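You operate a simulated robot arm through the tools that you are given. There is no shell and no other tool. Be economical: measure what you need, move in short steps, check, and stop when the job is done.

Carry out the task below with a simulated robot arm. There is one attempt and no reset: what you move stays moved.

JOB
Fetch the teal can marked "grease" from the cream table and stand it on the shelf under the red table. Put the purple peg on the top of the grey lift deck away on the top of the cream bench. Fetch the green can marked "OIL" from the top of the grey lift deck and stand it on top of the short orange reel. Open the orange drawer, take the green block on the top of the grey lift deck and put it away on the top of the cream chest, then shut the drawer. Put the 56 mm short mandrel from the deck of the cart on the white card there and the 29 mm short mandrel on the top of the white bench. Fetch the teal band from the red table and set it on the top of the keypad bench. Switch the counter switch on. Turn the right small knob to 2. Take the tall teal cup on the top of the sump bench and put it away on the steel table. The order is free. Set down upright: teal can, green can, band, tall teal cup.
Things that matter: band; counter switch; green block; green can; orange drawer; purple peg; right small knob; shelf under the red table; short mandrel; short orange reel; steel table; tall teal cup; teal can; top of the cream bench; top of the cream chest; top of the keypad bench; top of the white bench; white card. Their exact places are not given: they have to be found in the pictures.

The check looks at the end state, three seconds after you hand in, the way a careful person would. Anything else that was tipped, shoved, dropped, spilled or broken makes it a failure.

ROBOT AND FRAMES
A 7-joint arm with a fingered hand on a trunk, on a base that drives. Base frame: it is fixed to the floor where the robot stands at the start and does not move with it; the origin is under the middle of the robot, x ahead of it, y to its left, z up; the surface under the hand at the start is at about z = 0.75. Readings come in m, degrees, newtons and seconds.
With the tool pointing down near the work surface it reaches from about 0.2 to 0.64 m from the robot's upright axis, wherever it stands. Its first joint turns from -115.0 to 115.0 degrees. Places, roughly: band [-1.5, 2.25, 0.75]; counter switch [-4.1, 1.2, 0.9]; green block (8x8x3 cm) [0.5, -1.7, 0.6]; green can [0.25, -1.5, 0.5]; orange drawer [-13.1, -1.7, 0.8]; purple peg (5x5x9 cm) [0.4, -1.4, 0.6]; right small knob [-4.1, 1, 0.9]; shelf under the red table [-1.8, 3, 0.3]; short mandrel [-1.5, -0.5, 0.75]; short orange reel (6x6x5 cm) [0.2, -1.7, 0.6]; steel table [-7.1, 3.4, 0.8]; tall teal cup (7x6x10 cm) [-5.1, 1, 0.9]; teal can [0.5, 0.25, 0.75]; top of the cream bench [-13, 8.2, 0.8]; top of the cream chest (38x23 cm) [-13.14, -1.74, 0.88]; top of the keypad bench (132x18 cm) [-4.06, 1.02, 0.84]; top of the white bench [-2.3, -0.6, 0.8]; white card [-1.5, -1, 0.75]. Payload 3.1 kg.
The tool frame sits at the grasp point between the pads (the TCP): z along the fingers, y along the line on which they close. The tips reach 0.022 m beyond it. Largest opening 0.112 m; the body of the gripper starts 0.06 m behind the TCP. The gripper is a hand of 3 fingers: y runs from the thumb to the fingers, the wrist lies at [0, 0, -0.218] in the tool frame.
Orientation is told as [roll, pitch, yaw] about the base's x, y, z axes, in that order, counted from this pose: with the fingers straight down and closing along the base's y, the tool's x points along the base's -x, its y along +y and its z along -z.

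CONTROLS
- The arm moves only by the tool arm_command. Its argument "steps" is one flat list of numbers, 6 for each row, row after row: the shift along the tool's x, y, z in m, then the turn, a rotation vector about the tool's x, y, z in degrees. In form: [dx, dy, dz, rx, ry, rz, dx, dy, dz, rx, ry, rz, ...]. A call has 1 to 20 rows; each row shifts and turns the commanded pose from where the row before left it, along the tool's axes as they then stand. Each row takes 0.2 s and may step no farther than 0.05 m and 8.6 degrees from the row before; otherwise, the whole call is refused. Where a pose cannot be reached the arm comes as near as it can. A force on the tool above 40 N (or 10 N above the force at the start of the call, whichever is more), or a blocked arm, ends the call early, and 0.2 s more pass. In this call time passes only in rows, and 0.2 s behind the last. It gives the time, the measured TCP pose, the force on the tool (base axes), the opening and the grip force at its end, in the units of the frame above (readings bear some noise), with the torque about the TCP (base axes, N m) and any sound that the robot's microphone picked up, and new pictures: "pictures" is both (left out), scene, wrist or none.
- Cameras (640 x 400 px; columns grow to the right, rows downward): "scene" is now at [0.0019, 0.1408, 1.5496]; the picture's right is [-0.15, -0.99, 0.00], its down [-0.87, 0.13, -0.47] and it looks along [0.46, -0.07, -0.88] (base axes); focal length 289 px, centre (320, 200). "wrist" rides on the gripper at [0.066, 0.003, -0.08] in the tool frame; the picture's right is [-0.05, 1.00, 0.00], its down [-0.77, -0.04, -0.64] and it looks along [-0.64, -0.03, 0.77] (tool axes); focal length 275 px, centre (320, 200).
- slide_trunk(by): slides the trunk up (or, below 0, down) by that many m; the arm and the scene camera ride with it, the base frame stays. It gives what a move gives, with no picture.
- roll_base(legs): drives the robot by 1 to 6 legs, each [ahead, left, turn to the left] in m, m and degrees, along the robot's own axes; the way and the turn of a leg run together, so that a leg with both is an arc; at most 1.5 m and 180 degrees a leg. The arm and the cameras ride along, it lands a little off, and it stops where it bumps. It gives what a move gives, and a new picture of the scene camera.
- move_fingers(finger1, finger2, thumb_bend): sets how far each is bent, from 0 (flat) to 1 (curled in); at 0.3 the hand is open as for a grip, at 0.7 the pads meet at the TCP. One left out holds its place. A second passes; each finger stops where it meets its share of the squeeze, and holds until it gets a number again. It is the only way to open and close the hand. It gives what a move gives, with no picture; readings hold the bend of each and the force on the fingers (four entries, about 0 where the hand has none), thumb and palm.
- head_to(pan, tilt): turns the head with the scene camera to pan (to the left, within 155 degrees either way) and tilt (down, from -29 to 69), counted from straight ahead of the robot. It gives what a move gives, and a new picture of the scene camera.
- locate(camera, pixels): there is no depth. For up to 12 entries [column, row, z] of the newest picture of that camera ("zoom" is the newest enlarged one), the place [x, y] in the base frame at which the ray of that pixel passes the height z, good to about 0.003 m. It takes no simulated time.
- inspect(camera, box): a new picture of the part [left, top, right, bottom] of that camera's present view, enlarged. It takes no simulated time.
- job_done(): hands the job in; it is judged then, once.

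Go step by step. Measure first, check grasps and placings, and put right what went wrong. The budget is 350 turns and 360 pictures, counting those below and the enlarged ones. Unless the task says otherwise, let go and move clear before handing in, and close with one line.

The tools are called after ">>>" as a command line: name --argument value ..., lists and objects as JSON in quotes. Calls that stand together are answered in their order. arm_command: Moves the arm, as the interface text tells. Its arguments: {"type":"object","properties":{"steps":{"type":"array"},"pictures":{"type":"string","enum":["both","scene","wrist","none"]}},"required":["steps"]} The other tools are called the same way: slide_trunk (by) slides the trunk up or down; move_fingers (finger1, finger2, thumb_bend) moves the fingers one by one; roll_base (legs) drives the base; head_to (pan, tilt) turns the head that bears the scene camera; locate (camera, pixels) gives the place at which the rays of pixels pass given heights; inspect (camera, box) takes an enlarged picture of a part of a camera's view; job_done () hands the job in.

At the start:

```text
time_s: 0.0
tool_pos: [0.3201, 0.094, 0.976]
tool_rot: [0.0, 0.0, 0.0]
contact_force: [-0.7, -1.0, -0.1]
ft_torque: [0.0, 0.03, 0.03]
finger_gap: 0.1118
gripper_force: 0.1
shape: jaw
bend: [0.3, 0.3, 0.3]
finger forces: [0.0, 0.0, 0.1, 0.0, 0.1, 0.0]
trunk travel left (down, up): [-0.7, 0.29]
robot x, y, heading: [0.0012, -0.0008, -0.1]
head pan, tilt: [-8.8, 62.2]
```

scene: 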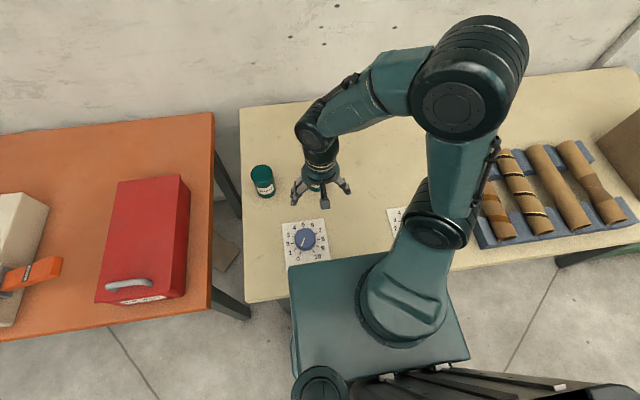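
wrist: 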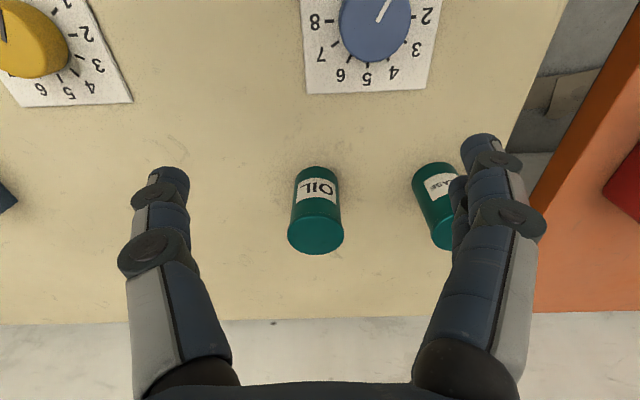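

The scene shows the cream table with two teal cans: one at (262,181) reads "...ASE" in the wrist view, the other (OIL) is under the hand. I'll enlarge and locate them.

>>> inspect --camera "scene" --box '[220, 140, 380, 240]'

>>> locate --camera "wrist" --pixels '[[437, 166, 0.82], [445, 245, 0.75], [425, 180, 0.81], [318, 172, 0.82], [316, 240, 0.75], [316, 250, 0.75]]'

>>> locate --camera "scene" --pixels '[[265, 197, 0.75], [261, 169, 0.82], [261, 169, 0.8]]'

```text
4.00 times, centred on (300, 190) of scene
```

zoom: 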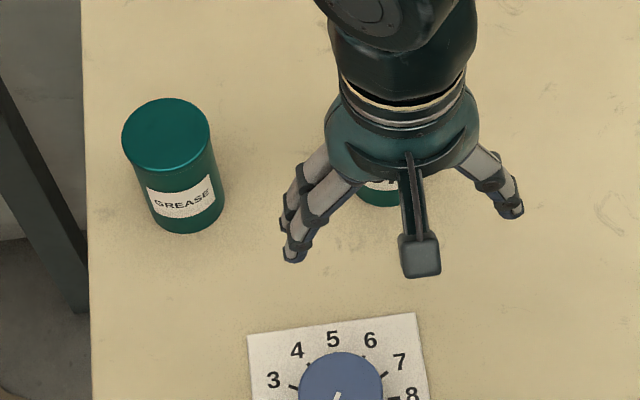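

```text
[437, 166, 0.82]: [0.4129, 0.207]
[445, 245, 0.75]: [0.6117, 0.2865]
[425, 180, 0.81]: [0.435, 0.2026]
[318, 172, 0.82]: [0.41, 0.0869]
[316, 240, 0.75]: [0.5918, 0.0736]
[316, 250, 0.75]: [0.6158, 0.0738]
```

```text
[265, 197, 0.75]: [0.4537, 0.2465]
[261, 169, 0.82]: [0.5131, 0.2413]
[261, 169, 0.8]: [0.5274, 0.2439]
```

>>> locate --camera "scene" --pixels '[[261.5, 173, 0.82], [261.5, 173, 0.84], [266.75, 198, 0.75], [261.5, 182.5, 0.83]]'

>>> head_to --pan 90 --tilt 25

>>> head_to --pan 150 --tilt 25

>>> head_to --pan -140 --tilt 25

>>> head_to --pan -80 --tilt 30

```text
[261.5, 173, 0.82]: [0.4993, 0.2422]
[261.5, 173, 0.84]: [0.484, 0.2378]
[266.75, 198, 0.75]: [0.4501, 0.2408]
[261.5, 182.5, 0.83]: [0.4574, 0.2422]
```

```text
time_s: 1.8
tool_pos: [0.3203, 0.0926, 0.9763]
tool_rot: [0.0, 0.0, 0.0]
contact_force: [-0.7, 0.3, 0.2]
ft_torque: [0.01, -0.03, 0.0]
finger_gap: 0.1118
gripper_force: 0.0
shape: jaw
bend: [0.3, 0.3, 0.3]
finger forces: [0.0, 0.0, 0.0, 0.0, 0.0, 0.0]
trunk travel left (down, up): [-0.7, 0.29]
robot x, y, heading: [-0.0058, -0.002, 0.0]
head pan, tilt: [90.0, 25.0]
```

scene: 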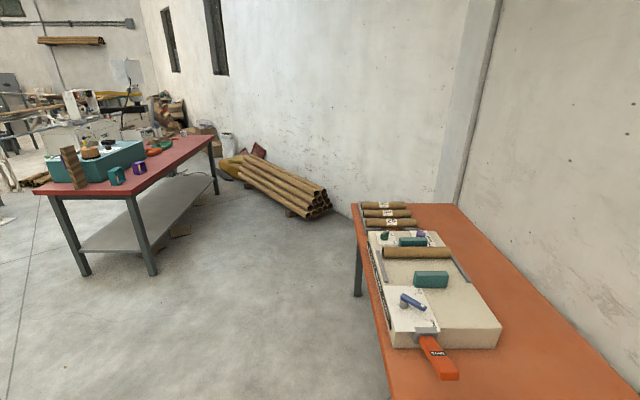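

```text
time_s: 3.0
tool_pos: [0.3206, 0.0925, 0.9757]
tool_rot: [0.0, 0.0, -0.1]
contact_force: [0.0, -0.6, 0.3]
ft_torque: [0.02, -0.03, -0.03]
finger_gap: 0.112
gripper_force: 0.1
shape: jaw
bend: [0.3, 0.3, 0.3]
finger forces: [0.0, 0.0, 0.1, 0.0, 0.1, 0.0]
trunk travel left (down, up): [-0.7, 0.29]
robot x, y, heading: [-0.0024, 0.0016, 0.1]
head pan, tilt: [150.0, 25.0]
```

scene: 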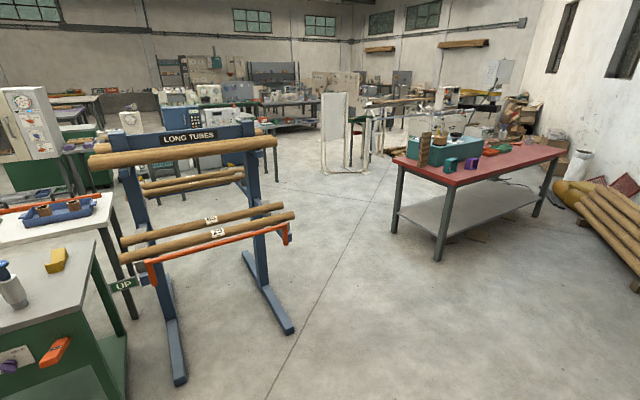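

```text
time_s: 7.0
tool_pos: [0.3213, 0.0933, 0.9767]
tool_rot: [0.0, 0.0, 0.0]
contact_force: [0.7, 0.0, 0.9]
ft_torque: [0.0, -0.01, -0.01]
finger_gap: 0.1119
gripper_force: 0.0
shape: jaw
bend: [0.3, 0.3, 0.3]
finger forces: [0.0, 0.0, 0.0, 0.1, 0.0, 0.1]
trunk travel left (down, up): [-0.7, 0.29]
robot x, y, heading: [0.0033, -0.0012, 0.1]
head pan, tilt: [-140.0, 25.0]
```

scene: 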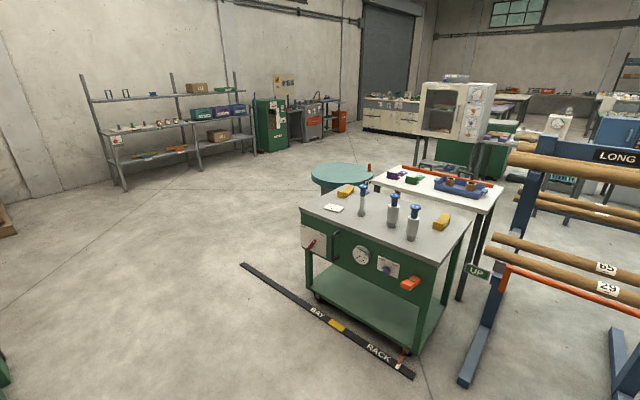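

```text
time_s: 8.3
tool_pos: [0.3215, 0.0929, 0.9752]
tool_rot: [-0.1, 0.0, 0.0]
contact_force: [-0.6, 0.5, 0.8]
ft_torque: [0.02, 0.01, 0.02]
finger_gap: 0.112
gripper_force: 0.0
shape: jaw
bend: [0.3, 0.3, 0.3]
finger forces: [0.0, 0.0, 0.0, 0.0, 0.0, 0.1]
trunk travel left (down, up): [-0.7, 0.29]
robot x, y, heading: [0.0006, -0.0052, 0.1]
head pan, tilt: [-80.0, 30.0]
```

scene: 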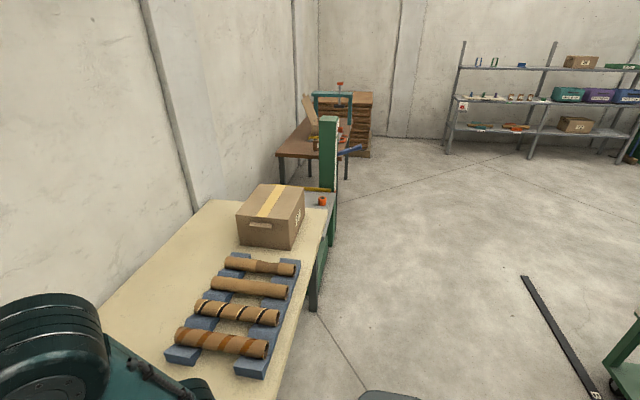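

The grease can's top centre (261.5,173) puts it at about (0.485,0.24), top at z≈0.84. I'll move above it and look.

>>> arm_command --steps '[-0.03, 0.03, 0, 0, 0, 0, -0.03, 0.03, 0, 0, 0, 0, -0.03, 0.03, 0, 0, 0, 0, -0.03, 0.03, 0, 0, 0, 0, -0.03, 0.026, 0.02, 0, 0, 0, -0.013, 0, 0.03, 0, 0, 0]' --pictures "wrist"

>>> head_to --pan 10 --tilt 58

```text
time_s: 9.7
tool_pos: [0.4839, 0.2411, 0.9263]
tool_rot: [0.0, 0.1, 0.0]
contact_force: [0.2, 1.2, -0.7]
ft_torque: [0.01, -0.01, 0.01]
finger_gap: 0.1115
gripper_force: 0.1
shape: jaw
bend: [0.3, 0.3, 0.3]
finger forces: [0.1, 0.0, 0.0, 0.1, 0.0, 0.0]
trunk travel left (down, up): [-0.7, 0.29]
robot x, y, heading: [-0.0, -0.0005, 0.1]
head pan, tilt: [-80.0, 30.0]
```

wrist: 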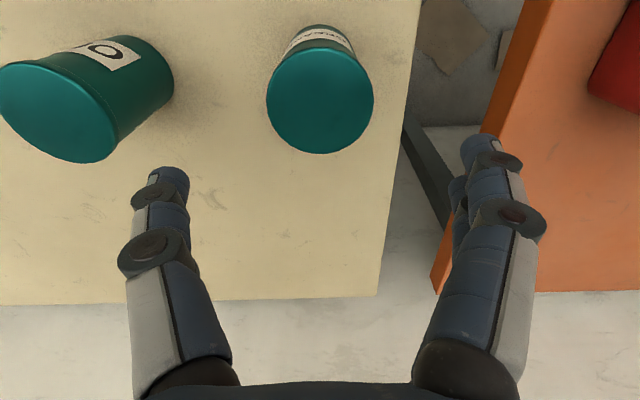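

```text
time_s: 11.4
tool_pos: [0.4831, 0.241, 0.9269]
tool_rot: [0.0, -0.1, 0.0]
contact_force: [-0.1, -0.2, 0.8]
ft_torque: [-0.06, -0.01, 0.01]
finger_gap: 0.1118
gripper_force: 0.0
shape: jaw
bend: [0.3, 0.3, 0.3]
finger forces: [0.1, 0.0, 0.1, 0.0, 0.0, 0.0]
trunk travel left (down, up): [-0.7, 0.29]
robot x, y, heading: [-0.0004, 0.0024, 0.3]
head pan, tilt: [10.0, 58.0]
```

scene: 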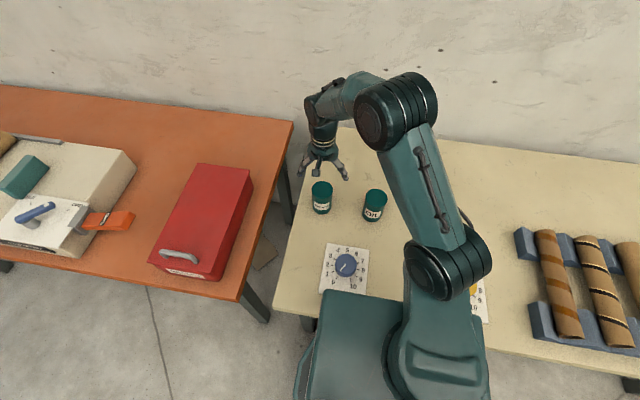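

>>> locate --camera "wrist" --pixels '[[320, 98, 0.84], [267, 98, 0.84], [373, 98, 0.84], [320, 153, 0.84], [320, 28, 0.75]]'

>>> locate --camera "scene" --pixels '[[322, 188, 0.84], [321, 214, 0.75]]'

```text
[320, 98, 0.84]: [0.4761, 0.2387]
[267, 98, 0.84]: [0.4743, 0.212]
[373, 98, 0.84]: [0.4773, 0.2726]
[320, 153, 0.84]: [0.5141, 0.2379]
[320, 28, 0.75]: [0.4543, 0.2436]
```

```text
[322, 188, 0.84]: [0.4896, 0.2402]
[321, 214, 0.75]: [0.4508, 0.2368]
```

The can is centred at column 320 between the fingers at about (0.482,0.24). I'll go down around it and close.

>>> arm_command --steps '[0, 0, 0.04, 0, 0, 0, 0, 0, 0.04, 0, 0, 0, 0, 0, 0.035, 0, 0, 0, 0, 0, 0.018, 0, 0, 0]' --pictures "wrist"

>>> move_fingers --finger1 0.8 --finger2 0.8 --thumb_bend 0.8

>>> arm_command --steps '[0, 0, -0.03, 0, 0, 0, 0, 0, -0.03, 0, 0, 0]' --pictures "both"

```text
time_s: 12.4
tool_pos: [0.4855, 0.2407, 0.7997]
tool_rot: [0.4, -0.7, 0.0]
contact_force: [-6.7, -4.8, 30.3]
ft_torque: [0.2, -0.21, 0.04]
finger_gap: 0.1117
gripper_force: 0.1
shape: jaw
bend: [0.3, 0.3, 0.3]
finger forces: [13.5, 1.5, 0.0, 0.0, 18.2, 0.0]
trunk travel left (down, up): [-0.7, 0.29]
robot x, y, heading: [0.0005, -0.0011, -0.2]
head pan, tilt: [10.0, 58.0]
stopped in row 4: the force on the tool passed its limit at 53 N (the readings are from after the stop); the commanded pose is now the measured one
```

wrist: 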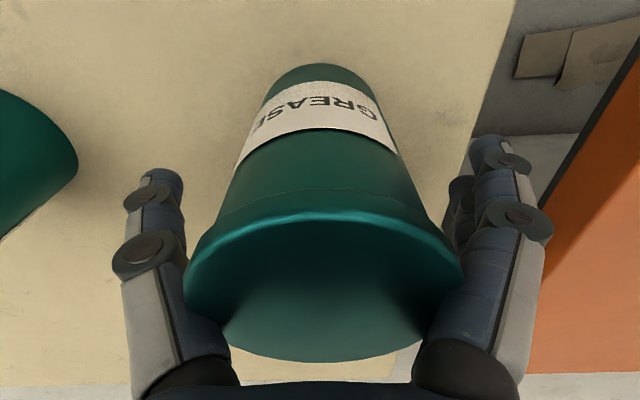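

```text
time_s: 13.4
tool_pos: [0.4867, 0.2423, 0.8014]
tool_rot: [0.5, -0.8, -0.2]
contact_force: [-3.2, -3.2, 24.8]
ft_torque: [-0.11, -0.14, 0.04]
finger_gap: 0.0551
gripper_force: 47.7
shape: fingers
bend: [0.75, 0.69, 0.67]
finger forces: [26.1, 21.8, 0.0, 0.1, 47.6, 0.1]
trunk travel left (down, up): [-0.7, 0.29]
robot x, y, heading: [-0.0018, 0.0011, -0.3]
head pan, tilt: [10.0, 58.0]
stopped: the force on the tool passed its limit at 41 N (the readings are from after the stop); the commanded pose is now the measured one
```

```text
time_s: 14.0
tool_pos: [0.4863, 0.2423, 0.8585]
tool_rot: [0.3, -0.5, -0.1]
contact_force: [0.4, -0.3, -2.7]
ft_torque: [0.0, -0.02, 0.02]
finger_gap: 0.055
gripper_force: 37.2
shape: fingers
bend: [0.75, 0.69, 0.67]
finger forces: [20.6, 18.4, 0.0, 0.0, 35.6, 0.0]
trunk travel left (down, up): [-0.7, 0.29]
robot x, y, heading: [0.0046, 0.001, 0.1]
head pan, tilt: [10.0, 58.0]
```

scene: 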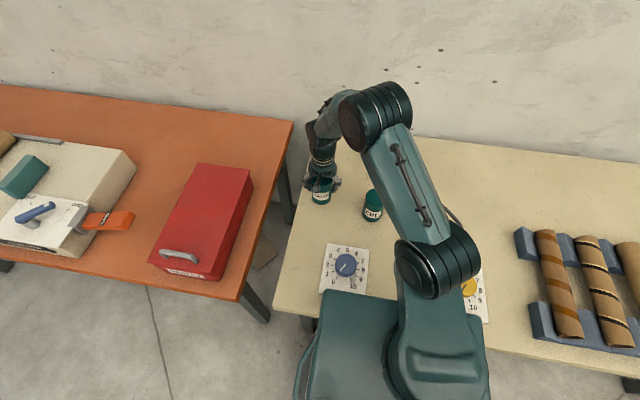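
wrist: 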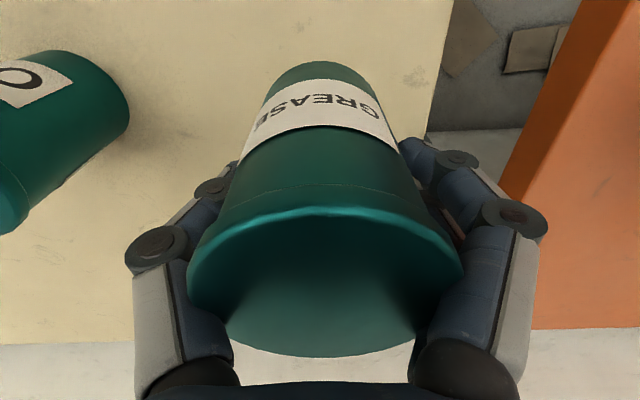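

The grease can is held (gap 0.055 m, both sides loaded). For the low shelf I need a tilted grip, so I'll set it back down, back off, tilt the hand about 60° and regrasp.

>>> arm_command --steps '[0, 0, 0.03, 0, 0, 0, 0, 0, 0.022, 0, 0, 0, 0, 0, 0.004, 0, 0, 0]' --pictures "none"

>>> move_fingers --finger1 0.3 --finger2 0.3 --thumb_bend 0.3

>>> arm_command --steps '[0, 0, -0.04, 0, 0, 0, 0, 0, -0.04, 0, 0, 0, 0, 0, -0.04, 0, 0, 0, 0.04, 0, 0, 0, 0, 0, 0.04, 0, 0, 0, 0, 0, 0.04, 0, 0, 0, 0, 0, 0, 0, 0, 0, -8.5, 0, 0, 0, 0, 0, -8.5, 0, 0, 0, 0, 0, -8.5, 0, 0, 0, 0, 0, -8.5, 0, 0, 0, 0, 0, -8.5, 0, 0, 0, 0, 0, -8.5, 0, 0, 0, 0, 0, -8.5, 0]' --pictures "both"

```text
time_s: 14.8
tool_pos: [0.4887, 0.2416, 0.8016]
tool_rot: [0.4, -0.5, 0.0]
contact_force: [-0.5, 0.0, -2.9]
ft_torque: [0.01, -0.01, -0.04]
finger_gap: 0.0551
gripper_force: 37.0
shape: fingers
bend: [0.75, 0.69, 0.67]
finger forces: [20.3, 18.2, 0.1, 0.1, 35.4, 0.0]
trunk travel left (down, up): [-0.7, 0.29]
robot x, y, heading: [-0.0002, 0.0025, 0.2]
head pan, tilt: [10.0, 58.0]
```

```text
time_s: 15.8
tool_pos: [0.4877, 0.2414, 0.8032]
tool_rot: [0.5, -0.6, 0.0]
contact_force: [0.1, -0.3, 2.9]
ft_torque: [-0.03, 0.02, 0.07]
finger_gap: 0.1138
gripper_force: 3.7
shape: fingers
bend: [0.3, 0.3, 0.3]
finger forces: [4.3, 0.1, 0.0, 0.0, 4.4, 0.1]
trunk travel left (down, up): [-0.7, 0.29]
robot x, y, heading: [0.0004, 0.0021, -0.2]
head pan, tilt: [10.0, 58.0]
```

```text
time_s: 18.6
tool_pos: [0.3666, 0.2414, 0.9236]
tool_rot: [0.8, -60.2, -0.7]
contact_force: [-0.4, 0.2, 0.2]
ft_torque: [-0.02, -0.03, 0.01]
finger_gap: 0.1119
gripper_force: 0.2
shape: fingers
bend: [0.3, 0.3, 0.3]
finger forces: [0.0, 0.0, 0.1, 0.0, 0.0, 0.0]
trunk travel left (down, up): [-0.7, 0.29]
robot x, y, heading: [-0.0011, -0.0005, 0.2]
head pan, tilt: [10.0, 58.0]
```

scene: 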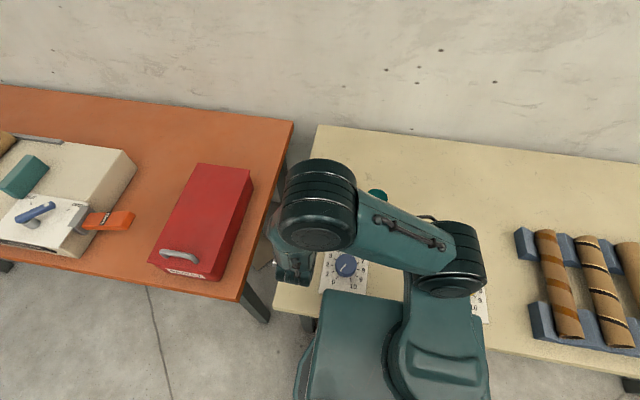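
wrist: 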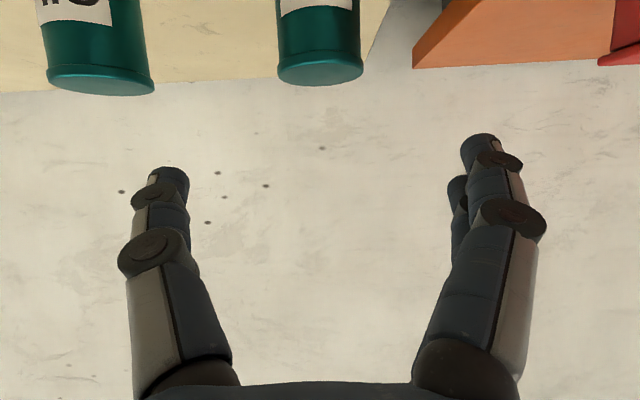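

The tilted pose (−60°) works. I'll shift onto the approach line and advance along the tool axis around the can.

>>> arm_command --steps '[0.039, 0, 0, 0, 0, 0, 0, 0, 0.04, 0, 0, 0, 0, 0, 0.04, 0, 0, 0, 0, 0, 0.04, 0, 0, 0, 0, 0, 0.025, 0, 0, 0, 0, 0, 0.01, 0, 0, 0]' --pictures "wrist"

```text
time_s: 20.0
tool_pos: [0.483, 0.2404, 0.8108]
tool_rot: [0.7, -59.9, -0.7]
contact_force: [0.3, -1.1, 0.0]
ft_torque: [0.05, -0.01, -0.03]
finger_gap: 0.1118
gripper_force: 0.0
shape: fingers
bend: [0.3, 0.3, 0.3]
finger forces: [0.0, 0.0, 0.0, 0.0, 0.0, 0.1]
trunk travel left (down, up): [-0.7, 0.29]
robot x, y, heading: [-0.0005, 0.0017, -0.1]
head pan, tilt: [10.0, 58.0]
```

wrist: 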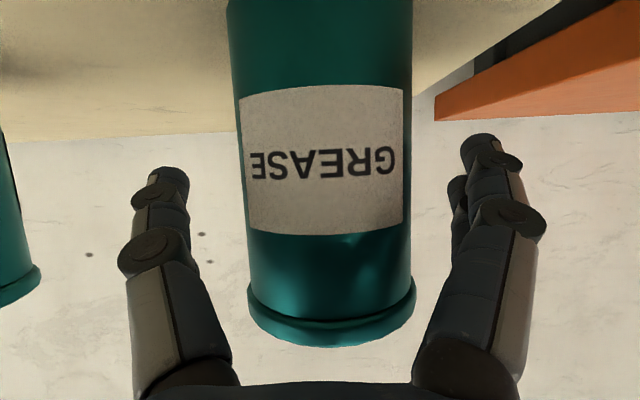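

The can sits squarely between the fingers with no contact. I'll close and lift.

>>> move_fingers --finger1 0.85 --finger2 0.85 --thumb_bend 0.8

>>> arm_command --steps '[-0.0174, 0, -0.01, 0, 0, 0, -0.0348, 0, -0.02, 0, 0, 0, -0.0348, 0, -0.02, 0, 0, 0]' --pictures "wrist"

```text
time_s: 21.0
tool_pos: [0.4829, 0.2409, 0.81]
tool_rot: [0.7, -60.1, -0.7]
contact_force: [0.4, 0.6, -0.3]
ft_torque: [-0.03, -0.04, 0.0]
finger_gap: 0.046
gripper_force: 24.1
shape: fingers
bend: [0.52, 0.62, 0.65]
finger forces: [10.1, 14.3, 0.0, 0.1, 23.9, 0.1]
trunk travel left (down, up): [-0.7, 0.29]
robot x, y, heading: [0.0023, -0.0006, -0.1]
head pan, tilt: [10.0, 58.0]
```

```text
time_s: 21.8
tool_pos: [0.4816, 0.2387, 0.9119]
tool_rot: [0.8, -59.9, -0.6]
contact_force: [0.0, -0.7, -2.9]
ft_torque: [-0.01, -0.05, -0.01]
finger_gap: 0.0461
gripper_force: 24.1
shape: fingers
bend: [0.52, 0.63, 0.65]
finger forces: [10.0, 14.1, 0.1, 0.0, 23.9, 0.0]
trunk travel left (down, up): [-0.7, 0.29]
robot x, y, heading: [0.0005, 0.0, -0.0]
head pan, tilt: [10.0, 58.0]
```

wrist: 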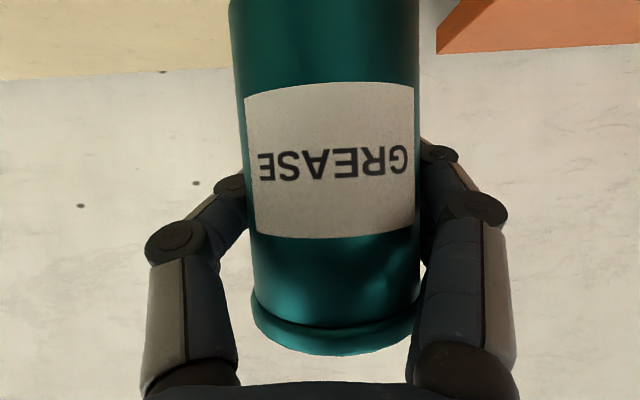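

The can is firmly held upright. I'll retract a bit and look at the red table to plan the drive.

>>> arm_command --steps '[0.02, 0, -0.0348, 0, 0, 0, 0.02, 0, -0.0348, 0, 0, 0, 0.0, 0, -0.03, 0, 0, 0]' --pictures "none"

>>> head_to --pan 122 --tilt 25

```text
time_s: 22.6
tool_pos: [0.3749, 0.2403, 0.9293]
tool_rot: [0.8, -60.0, -0.7]
contact_force: [-0.4, -0.2, -3.4]
ft_torque: [-0.01, 0.02, 0.0]
finger_gap: 0.0459
gripper_force: 23.7
shape: fingers
bend: [0.52, 0.63, 0.65]
finger forces: [10.0, 14.1, 0.1, 0.0, 23.6, 0.1]
trunk travel left (down, up): [-0.7, 0.29]
robot x, y, heading: [-0.0007, 0.0004, 0.3]
head pan, tilt: [10.0, 58.0]
```

```text
time_s: 24.5
tool_pos: [0.3778, 0.2409, 0.9276]
tool_rot: [0.7, -60.0, -0.7]
contact_force: [-0.3, -0.3, -3.1]
ft_torque: [-0.04, 0.0, 0.0]
finger_gap: 0.0459
gripper_force: 23.2
shape: fingers
bend: [0.52, 0.63, 0.65]
finger forces: [10.0, 14.0, 0.1, 0.1, 23.6, 0.1]
trunk travel left (down, up): [-0.7, 0.29]
robot x, y, heading: [-0.0028, -0.0045, 0.1]
head pan, tilt: [122.0, 25.0]
```

scene: 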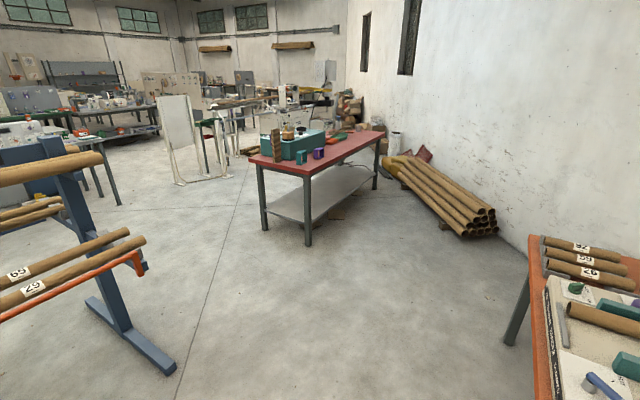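

>>> inspect --camera "scene" --box '[230, 110, 400, 260]'

>>> locate --camera "scene" --pixels '[[250, 160, 0.75], [307, 176, 0.75], [385, 133, 0.75], [266, 229, 0], [308, 244, 0], [375, 189, 0], [270, 208, 0.3], [306, 222, 0.3], [373, 178, 0.3], [178, 400, 0], [100, 300, 0]]'

```text
2.67 times, centred on (315, 185) of scene
```

zoom: 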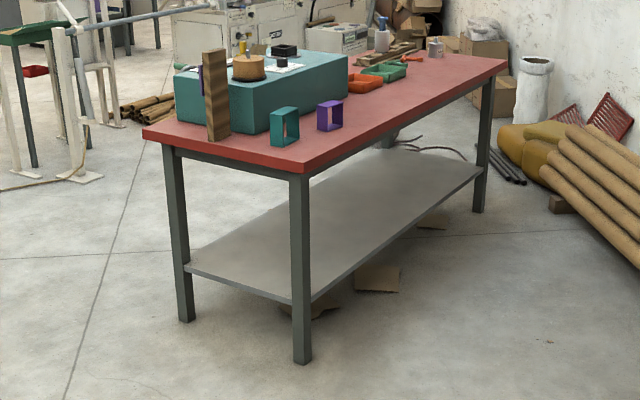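

```text
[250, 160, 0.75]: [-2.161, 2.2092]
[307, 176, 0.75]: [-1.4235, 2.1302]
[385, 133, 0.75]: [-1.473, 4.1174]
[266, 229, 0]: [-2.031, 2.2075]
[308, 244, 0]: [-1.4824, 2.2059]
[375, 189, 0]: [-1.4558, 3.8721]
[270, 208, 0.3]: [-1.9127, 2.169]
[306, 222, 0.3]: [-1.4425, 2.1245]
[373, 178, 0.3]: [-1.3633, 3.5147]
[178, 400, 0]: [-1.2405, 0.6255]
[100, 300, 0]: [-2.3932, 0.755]
```

>>> locate --camera "scene" --pixels '[[528, 236, 0.75], [540, 390, 0.75], [146, 271, 0.4], [170, 375, 0], [90, 298, 0], [467, 236, 0], [383, 165, 0]]'

```text
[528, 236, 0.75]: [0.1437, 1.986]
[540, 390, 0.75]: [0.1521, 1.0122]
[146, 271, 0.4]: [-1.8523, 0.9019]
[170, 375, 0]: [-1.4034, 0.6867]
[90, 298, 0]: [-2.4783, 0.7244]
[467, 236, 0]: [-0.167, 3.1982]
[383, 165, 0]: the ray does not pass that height
```

The red table's near long edge is at x≈−1.43, y 2.1–4.1 with the shelf below. I'll back out, strafe left to y≈2.75 and turn to face it.

>>> roll_base --legs '[[-0.75, 0, 0], [0, 1.4, 0], [0, 1.35, 0], [0, 0, -180]]'

>>> head_to --pan 0 --tilt 45

```text
time_s: 49.0
tool_pos: [-1.1645, 2.5399, 0.9265]
tool_rot: [0.8, -59.9, 176.8]
contact_force: [0.1, -0.8, -2.4]
ft_torque: [0.01, 0.03, 0.02]
finger_gap: 0.0458
gripper_force: 22.1
shape: fingers
bend: [0.52, 0.64, 0.65]
finger forces: [9.6, 12.9, 0.1, 0.1, 22.3, 0.0]
trunk travel left (down, up): [-0.7, 0.29]
robot x, y, heading: [-0.7745, 2.7665, 177.5]
head pan, tilt: [122.0, 25.0]
```

scene: 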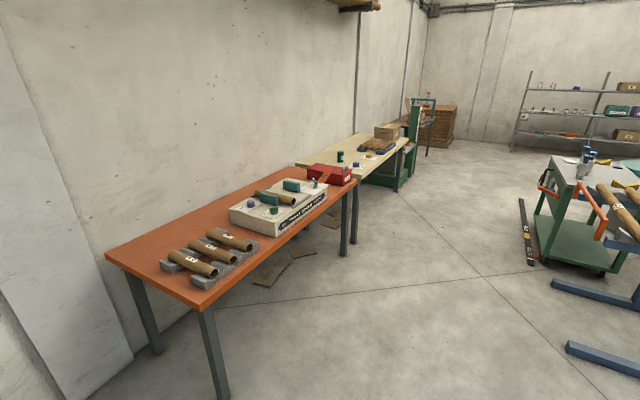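

```text
time_s: 51.1
tool_pos: [-1.1642, 2.5407, 0.9285]
tool_rot: [0.8, -60.1, 176.8]
contact_force: [0.1, -0.1, -3.0]
ft_torque: [-0.02, 0.0, 0.0]
finger_gap: 0.0459
gripper_force: 22.6
shape: fingers
bend: [0.52, 0.64, 0.65]
finger forces: [9.6, 12.9, 0.0, 0.0, 22.4, 0.1]
trunk travel left (down, up): [-0.7, 0.29]
robot x, y, heading: [-0.7802, 2.7651, 177.4]
head pan, tilt: [0.0, 45.0]
```

scene: 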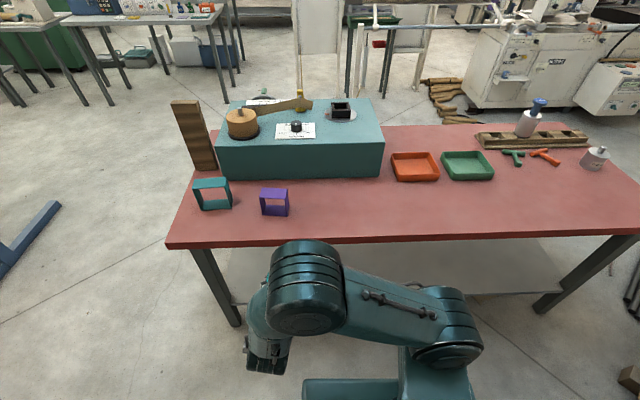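

Robot is at (−0.78, 2.77) facing the table; the shelf's front edge shows near row 290. I'll extend a bit, then lower the trunk and look under the table.

>>> arm_command --steps '[-0.02, 0, 0.0348, 0, 0, 0, -0.02, 0, 0.0348, 0, 0, 0, -0.02, 0, 0.0348, 0, 0, 0]' --pictures "none"

>>> slide_trunk --by -0.45

>>> head_to --pan 10 --tilt 45

>>> inspect --camera "wrist" --box '[0, 0, 640, 400]'

```text
time_s: 51.9
tool_pos: [-1.2864, 2.5457, 0.9293]
tool_rot: [0.7, -60.1, 176.8]
contact_force: [1.0, -0.3, -3.0]
ft_torque: [0.0, 0.03, 0.0]
finger_gap: 0.0455
gripper_force: 22.4
shape: fingers
bend: [0.52, 0.64, 0.65]
finger forces: [9.5, 12.7, 0.0, 0.0, 22.3, 0.0]
trunk travel left (down, up): [-0.7, 0.29]
robot x, y, heading: [-0.7771, 2.765, 177.7]
head pan, tilt: [0.0, 45.0]
```

```text
refused: -0.45 is not a number from -0.4 to 0.4
```

```text
time_s: 52.6
tool_pos: [-1.2831, 2.5429, 0.9306]
tool_rot: [0.8, -59.9, 176.9]
contact_force: [0.6, 0.1, -2.7]
ft_torque: [0.03, -0.02, 0.0]
finger_gap: 0.0457
gripper_force: 22.4
shape: fingers
bend: [0.52, 0.64, 0.65]
finger forces: [9.5, 12.7, 0.1, 0.1, 22.3, 0.0]
trunk travel left (down, up): [-0.7, 0.29]
robot x, y, heading: [-0.7786, 2.7615, 177.4]
head pan, tilt: [10.0, 45.0]
```

scene: 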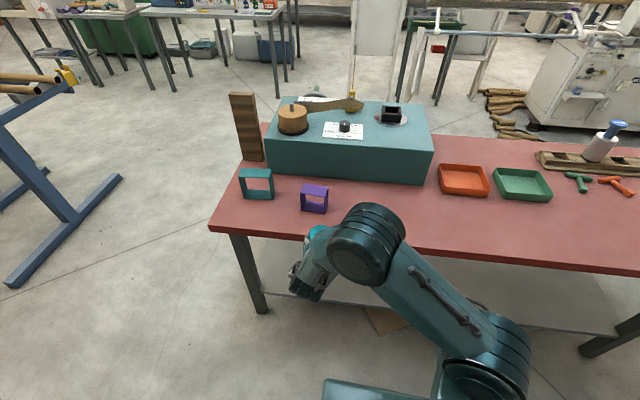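

```text
1.00 times, centred on (320, 200) of wrist (not enlarged: the box is as wide or as high as the picture)
```

zoom: 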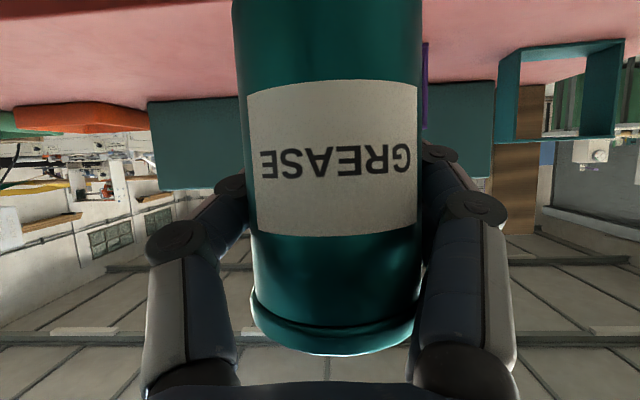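

>>> locate --camera "scene" --pixels '[[262, 314, 0], [208, 230, 0.75], [630, 276, 0.75], [540, 327, 0.3], [540, 327, 0.25], [540, 269, 0.75], [300, 294, 0.3]]'

>>> slide_trunk --by -0.4

>>> head_to --pan 10 --tilt 40

```text
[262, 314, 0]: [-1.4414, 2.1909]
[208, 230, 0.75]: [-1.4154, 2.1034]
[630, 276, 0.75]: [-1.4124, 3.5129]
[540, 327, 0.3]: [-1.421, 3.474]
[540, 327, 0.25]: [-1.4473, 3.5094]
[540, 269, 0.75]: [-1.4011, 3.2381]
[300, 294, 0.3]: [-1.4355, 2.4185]
```

```text
time_s: 56.4
tool_pos: [-1.2837, 2.5435, 0.5298]
tool_rot: [0.9, -60.0, 176.8]
contact_force: [-0.2, -0.2, -2.5]
ft_torque: [0.04, 0.03, -0.03]
finger_gap: 0.0454
gripper_force: 22.0
shape: fingers
bend: [0.52, 0.64, 0.65]
finger forces: [9.6, 12.9, 0.0, 0.0, 22.1, 0.0]
trunk travel left (down, up): [-0.3, 0.69]
robot x, y, heading: [-0.7775, 2.7616, 177.4]
head pan, tilt: [10.0, 45.0]
```

```text
time_s: 57.1
tool_pos: [-1.2838, 2.5439, 0.5297]
tool_rot: [0.7, -60.0, 176.8]
contact_force: [-0.3, -0.1, -1.7]
ft_torque: [-0.01, -0.01, -0.03]
finger_gap: 0.0457
gripper_force: 22.4
shape: fingers
bend: [0.52, 0.64, 0.65]
finger forces: [9.5, 12.8, 0.0, 0.1, 22.2, 0.1]
trunk travel left (down, up): [-0.3, 0.69]
robot x, y, heading: [-0.7759, 2.7612, 177.5]
head pan, tilt: [10.0, 40.0]
```

scene: 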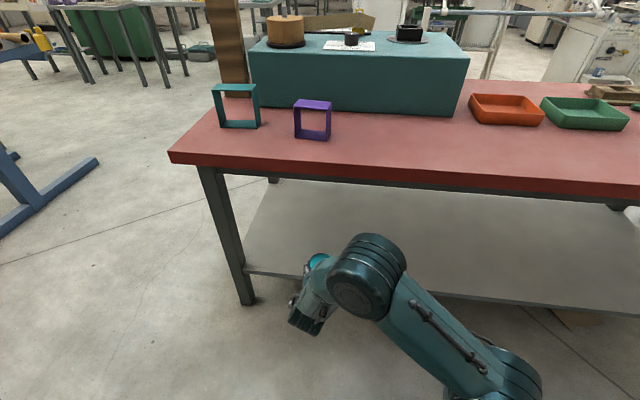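

>>> locate --camera "scene" --pixels '[[247, 303, 0], [500, 299, 0.3], [500, 299, 0.25], [500, 299, 0.2], [275, 274, 0.3], [275, 274, 0.25], [275, 274, 0.2], [268, 180, 0.25]]'

>>> inspect --camera "scene" --box '[200, 180, 440, 330]'

```text
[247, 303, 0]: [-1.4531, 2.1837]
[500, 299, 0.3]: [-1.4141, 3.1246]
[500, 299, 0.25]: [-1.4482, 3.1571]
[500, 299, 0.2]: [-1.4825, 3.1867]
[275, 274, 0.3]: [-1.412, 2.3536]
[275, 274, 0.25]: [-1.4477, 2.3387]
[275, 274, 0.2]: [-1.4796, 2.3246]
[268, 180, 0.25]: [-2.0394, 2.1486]
```

```text
2.67 times, centred on (320, 255) of scene
```

zoom: 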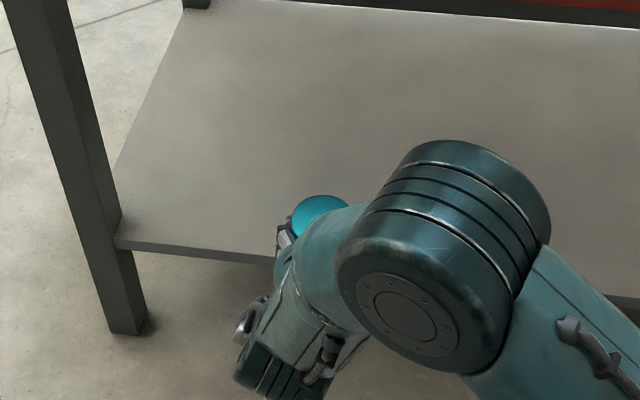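

The shelf top is at z≈0.27 with its edge near x≈−1.44. I'll lower to a TCP height of ~0.40 and creep the base forward.

>>> slide_trunk --by -0.14

>>> roll_base --legs '[[0.12, 0, 2.5]]'

```text
time_s: 58.8
tool_pos: [-1.2835, 2.5449, 0.3896]
tool_rot: [0.7, -60.0, 176.7]
contact_force: [-0.2, 0.7, -2.5]
ft_torque: [-0.02, 0.02, 0.0]
finger_gap: 0.0457
gripper_force: 22.8
shape: fingers
bend: [0.52, 0.64, 0.65]
finger forces: [9.4, 12.8, 0.0, 0.0, 22.1, 0.1]
trunk travel left (down, up): [-0.16, 0.83]
robot x, y, heading: [-0.7759, 2.7674, 177.6]
head pan, tilt: [10.0, 40.0]
```

```text
time_s: 60.0
tool_pos: [-1.393, 2.5257, 0.3894]
tool_rot: [0.7, -60.0, 179.4]
contact_force: [0.1, 1.0, -3.1]
ft_torque: [0.02, 0.03, -0.01]
finger_gap: 0.0458
gripper_force: 21.9
shape: fingers
bend: [0.52, 0.64, 0.65]
finger forces: [9.6, 12.7, 0.1, 0.1, 22.3, 0.0]
trunk travel left (down, up): [-0.16, 0.83]
robot x, y, heading: [-0.8976, 2.7665, -180.0]
head pan, tilt: [10.0, 40.0]
```

scene: 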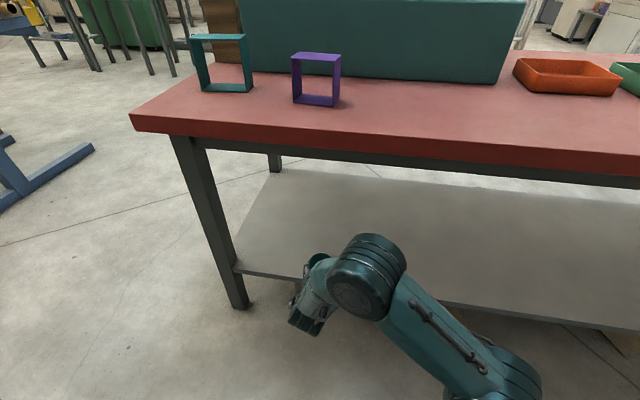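

Clear so far; now I'll extend the arm horizontally under the table by 0.17 m.

>>> arm_command --steps '[-0.017, 0, 0.0295, 0, 0, 0, -0.017, 0, 0.0295, 0, 0, 0, -0.017, 0, 0.0295, 0, 0, 0, -0.017, 0, 0.0295, 0, 0, 0, -0.017, 0, 0.0295, 0, 0, 0]' --pictures "both"

```text
time_s: 61.2
tool_pos: [-1.5638, 2.5275, 0.3896]
tool_rot: [0.6, -60.0, 179.5]
contact_force: [0.7, 0.0, -3.6]
ft_torque: [-0.03, 0.01, -0.03]
finger_gap: 0.0453
gripper_force: 22.6
shape: fingers
bend: [0.52, 0.64, 0.65]
finger forces: [9.6, 12.7, 0.0, 0.0, 22.1, 0.0]
trunk travel left (down, up): [-0.16, 0.83]
robot x, y, heading: [-0.8984, 2.7703, -179.9]
head pan, tilt: [10.0, 40.0]
```

scene: 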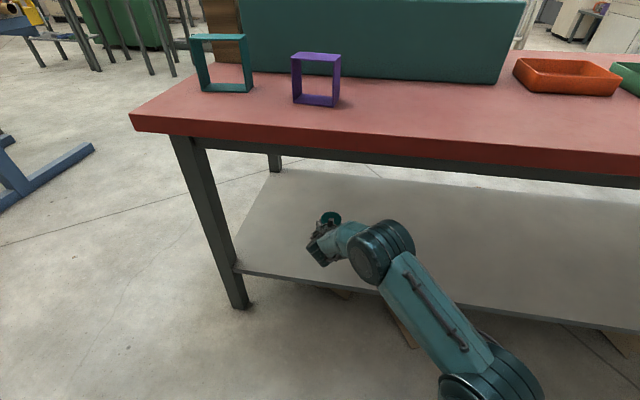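
wrist: 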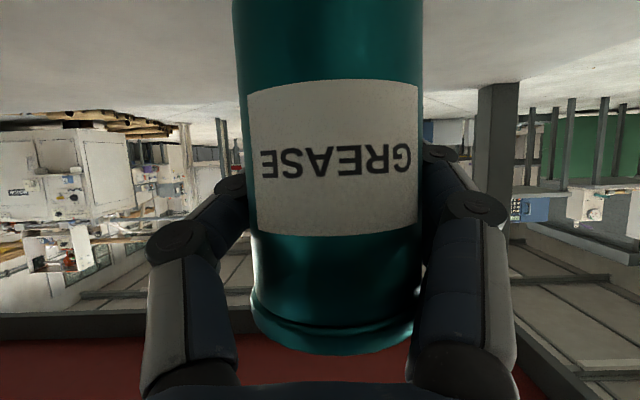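

The can is well over the shelf (x≈−1.56). I'll lower in small steps until the contact force changes.

>>> arm_command --steps '[0.0174, 0, 0.01, 0, 0, 0, 0.0131, 0, 0.0075, 0, 0, 0]' --pictures "none"

>>> arm_command --steps '[0.0044, 0, 0.0025, 0, 0, 0, 0.0044, 0, 0.0025, 0, 0, 0]' --pictures "none"

>>> inspect --camera "scene" --box '[240, 170, 440, 295]'

```text
time_s: 61.8
tool_pos: [-1.5625, 2.526, 0.3529]
tool_rot: [0.7, -60.1, 179.4]
contact_force: [0.1, -0.7, -2.9]
ft_torque: [-0.01, 0.0, -0.04]
finger_gap: 0.046
gripper_force: 21.7
shape: fingers
bend: [0.52, 0.64, 0.65]
finger forces: [9.5, 12.7, 0.0, 0.0, 22.0, 0.1]
trunk travel left (down, up): [-0.16, 0.83]
robot x, y, heading: [-0.8966, 2.7652, -180.0]
head pan, tilt: [10.0, 40.0]
```

```text
time_s: 62.4
tool_pos: [-1.5626, 2.5262, 0.3442]
tool_rot: [0.7, -60.1, 179.4]
contact_force: [0.2, 0.2, -2.7]
ft_torque: [0.01, 0.01, 0.0]
finger_gap: 0.0457
gripper_force: 21.9
shape: fingers
bend: [0.52, 0.64, 0.65]
finger forces: [9.5, 12.6, 0.1, 0.1, 22.1, 0.0]
trunk travel left (down, up): [-0.16, 0.83]
robot x, y, heading: [-0.8997, 2.7655, -179.8]
head pan, tilt: [10.0, 40.0]
```

```text
3.20 times, centred on (340, 232) of scene
```

zoom: 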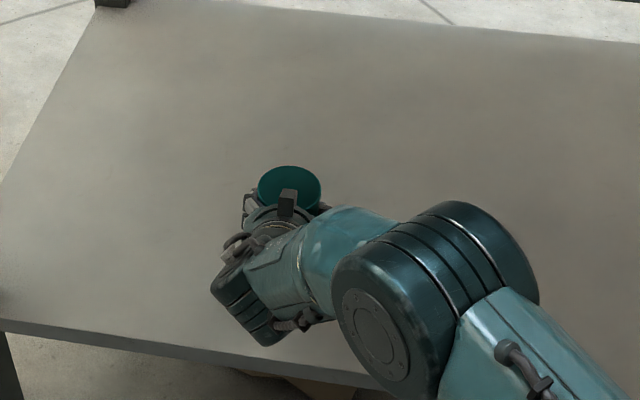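

>>> arm_command --steps '[0.0044, 0, 0.0025, 0, 0, 0, 0.0044, 0, 0.0025, 0, 0, 0]' --pictures "none"

>>> arm_command --steps '[0.0044, 0, 0.0025, 0, 0, 0, 0.0044, 0, 0.0025, 0, 0, 0]' --pictures "none"

```text
time_s: 63.0
tool_pos: [-1.5632, 2.5232, 0.3326]
tool_rot: [0.8, -60.0, 179.4]
contact_force: [-0.2, 0.7, -2.1]
ft_torque: [0.0, 0.01, -0.01]
finger_gap: 0.0455
gripper_force: 22.4
shape: fingers
bend: [0.52, 0.64, 0.65]
finger forces: [9.5, 12.7, 0.1, 0.0, 22.0, 0.1]
trunk travel left (down, up): [-0.16, 0.83]
robot x, y, heading: [-0.8986, 2.7669, -179.9]
head pan, tilt: [10.0, 40.0]
```

```text
time_s: 63.6
tool_pos: [-1.5634, 2.5237, 0.3229]
tool_rot: [0.7, -60.1, 179.5]
contact_force: [0.2, -0.6, -2.4]
ft_torque: [-0.01, -0.01, 0.03]
finger_gap: 0.0456
gripper_force: 22.0
shape: fingers
bend: [0.52, 0.64, 0.65]
finger forces: [9.5, 12.6, 0.1, 0.1, 22.0, 0.1]
trunk travel left (down, up): [-0.16, 0.83]
robot x, y, heading: [-0.9001, 2.7656, -179.8]
head pan, tilt: [10.0, 40.0]
```

No contact yet; continuing down.

>>> arm_command --steps '[0.0035, 0, 0.002, 0, 0, 0, 0.0035, 0, 0.002, 0, 0, 0]' --pictures "none"

>>> arm_command --steps '[0.0035, 0, 0.002, 0, 0, 0]' --pictures "none"

>>> arm_command --steps '[0.0035, 0, 0.002, 0, 0, 0]' --pictures "none"

```text
time_s: 64.2
tool_pos: [-1.5639, 2.5232, 0.3195]
tool_rot: [1.0, -60.3, 179.1]
contact_force: [-2.3, 0.7, 13.5]
ft_torque: [-0.16, 0.04, -0.05]
finger_gap: 0.0455
gripper_force: 22.7
shape: fingers
bend: [0.52, 0.64, 0.65]
finger forces: [9.0, 13.6, 0.0, 0.0, 23.4, 0.0]
trunk travel left (down, up): [-0.16, 0.83]
robot x, y, heading: [-0.8964, 2.7672, -180.0]
head pan, tilt: [10.0, 40.0]
```

```text
time_s: 64.6
tool_pos: [-1.564, 2.5231, 0.3174]
tool_rot: [1.3, -60.8, 179.0]
contact_force: [-6.4, 0.3, 28.8]
ft_torque: [-0.18, 0.17, -0.12]
finger_gap: 0.0451
gripper_force: 24.2
shape: fingers
bend: [0.52, 0.64, 0.66]
finger forces: [9.7, 13.9, 0.1, 0.0, 24.6, 0.0]
trunk travel left (down, up): [-0.16, 0.83]
robot x, y, heading: [-0.8988, 2.7662, -179.9]
head pan, tilt: [10.0, 40.0]
```

```text
time_s: 65.0
tool_pos: [-1.5651, 2.5226, 0.317]
tool_rot: [1.4, -61.3, 178.6]
contact_force: [3.4, 1.3, 19.5]
ft_torque: [0.12, 0.13, -0.07]
finger_gap: 0.0445
gripper_force: 22.7
shape: fingers
bend: [0.53, 0.66, 0.66]
finger forces: [10.0, 12.5, 0.0, 0.0, 23.6, 0.0]
trunk travel left (down, up): [-0.16, 0.83]
robot x, y, heading: [-0.8991, 2.7662, -180.0]
head pan, tilt: [10.0, 40.0]
stopped in row 1: the force on the tool passed its limit at 41 N (the readings are from after the stop); the commanded pose is now the measured one
```

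Contact at TCP z≈0.32 (shelf ≈0.26). I'll ease up 3 mm, then open the fingers.

>>> arm_command --steps '[-0.0026, 0, -0.0015, 0, 0, 0]' --pictures "none"

>>> move_fingers --finger1 0.3 --finger2 0.3 --thumb_bend 0.3

>>> arm_command --steps '[0, 0, -0.02, 0, 0, 0, 0, 0, -0.03, 0, 0, 0, 0, 0, -0.03, 0, 0, 0, 0.005, 0, -0.03, 0, 0, 0, 0.015, 0, -0.03, 0, 0, 0]' --pictures "both"

```text
time_s: 65.5
tool_pos: [-1.5654, 2.5228, 0.3164]
tool_rot: [1.3, -60.8, 179.0]
contact_force: [-0.8, 0.4, 15.1]
ft_torque: [0.12, 0.14, -0.03]
finger_gap: 0.0451
gripper_force: 24.2
shape: fingers
bend: [0.53, 0.66, 0.66]
finger forces: [10.8, 12.9, 0.0, 0.0, 24.0, 0.0]
trunk travel left (down, up): [-0.16, 0.83]
robot x, y, heading: [-0.896, 2.7712, -180.1]
head pan, tilt: [10.0, 40.0]
```

```text
time_s: 66.5
tool_pos: [-1.5656, 2.5229, 0.3143]
tool_rot: [1.2, -60.6, 179.0]
contact_force: [0.3, 0.0, -0.6]
ft_torque: [0.01, -0.02, 0.02]
finger_gap: 0.1112
gripper_force: 0.1
shape: fingers
bend: [0.3, 0.3, 0.3]
finger forces: [0.0, 0.0, 0.0, 0.0, 0.0, 0.0]
trunk travel left (down, up): [-0.16, 0.83]
robot x, y, heading: [-0.8966, 2.7659, -180.0]
head pan, tilt: [10.0, 40.0]
```

```text
time_s: 67.7
tool_pos: [-1.4334, 2.5231, 0.365]
tool_rot: [1.2, -60.6, 179.0]
contact_force: [1.7, -0.1, 0.0]
ft_torque: [-0.02, -0.04, -0.01]
finger_gap: 0.111
gripper_force: 0.1
shape: fingers
bend: [0.3, 0.3, 0.3]
finger forces: [0.0, 0.0, 0.0, 0.0, 0.0, 0.0]
trunk travel left (down, up): [-0.16, 0.83]
robot x, y, heading: [-0.8984, 2.7646, -179.9]
head pan, tilt: [10.0, 40.0]
```

scene: 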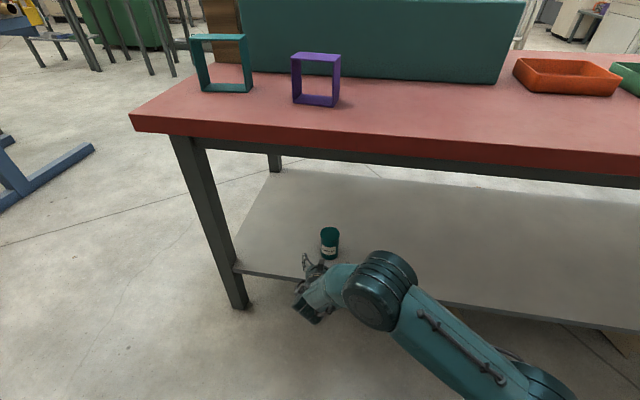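
wrist: 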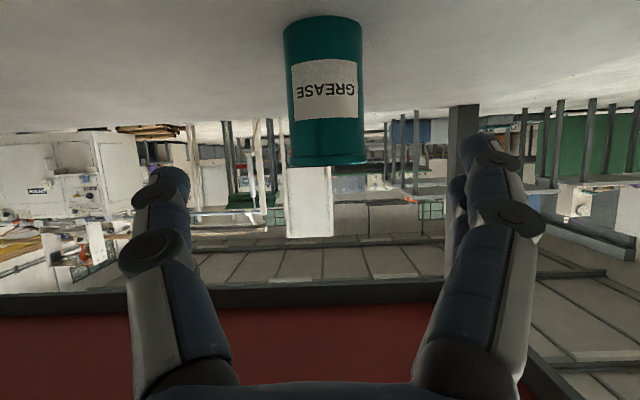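

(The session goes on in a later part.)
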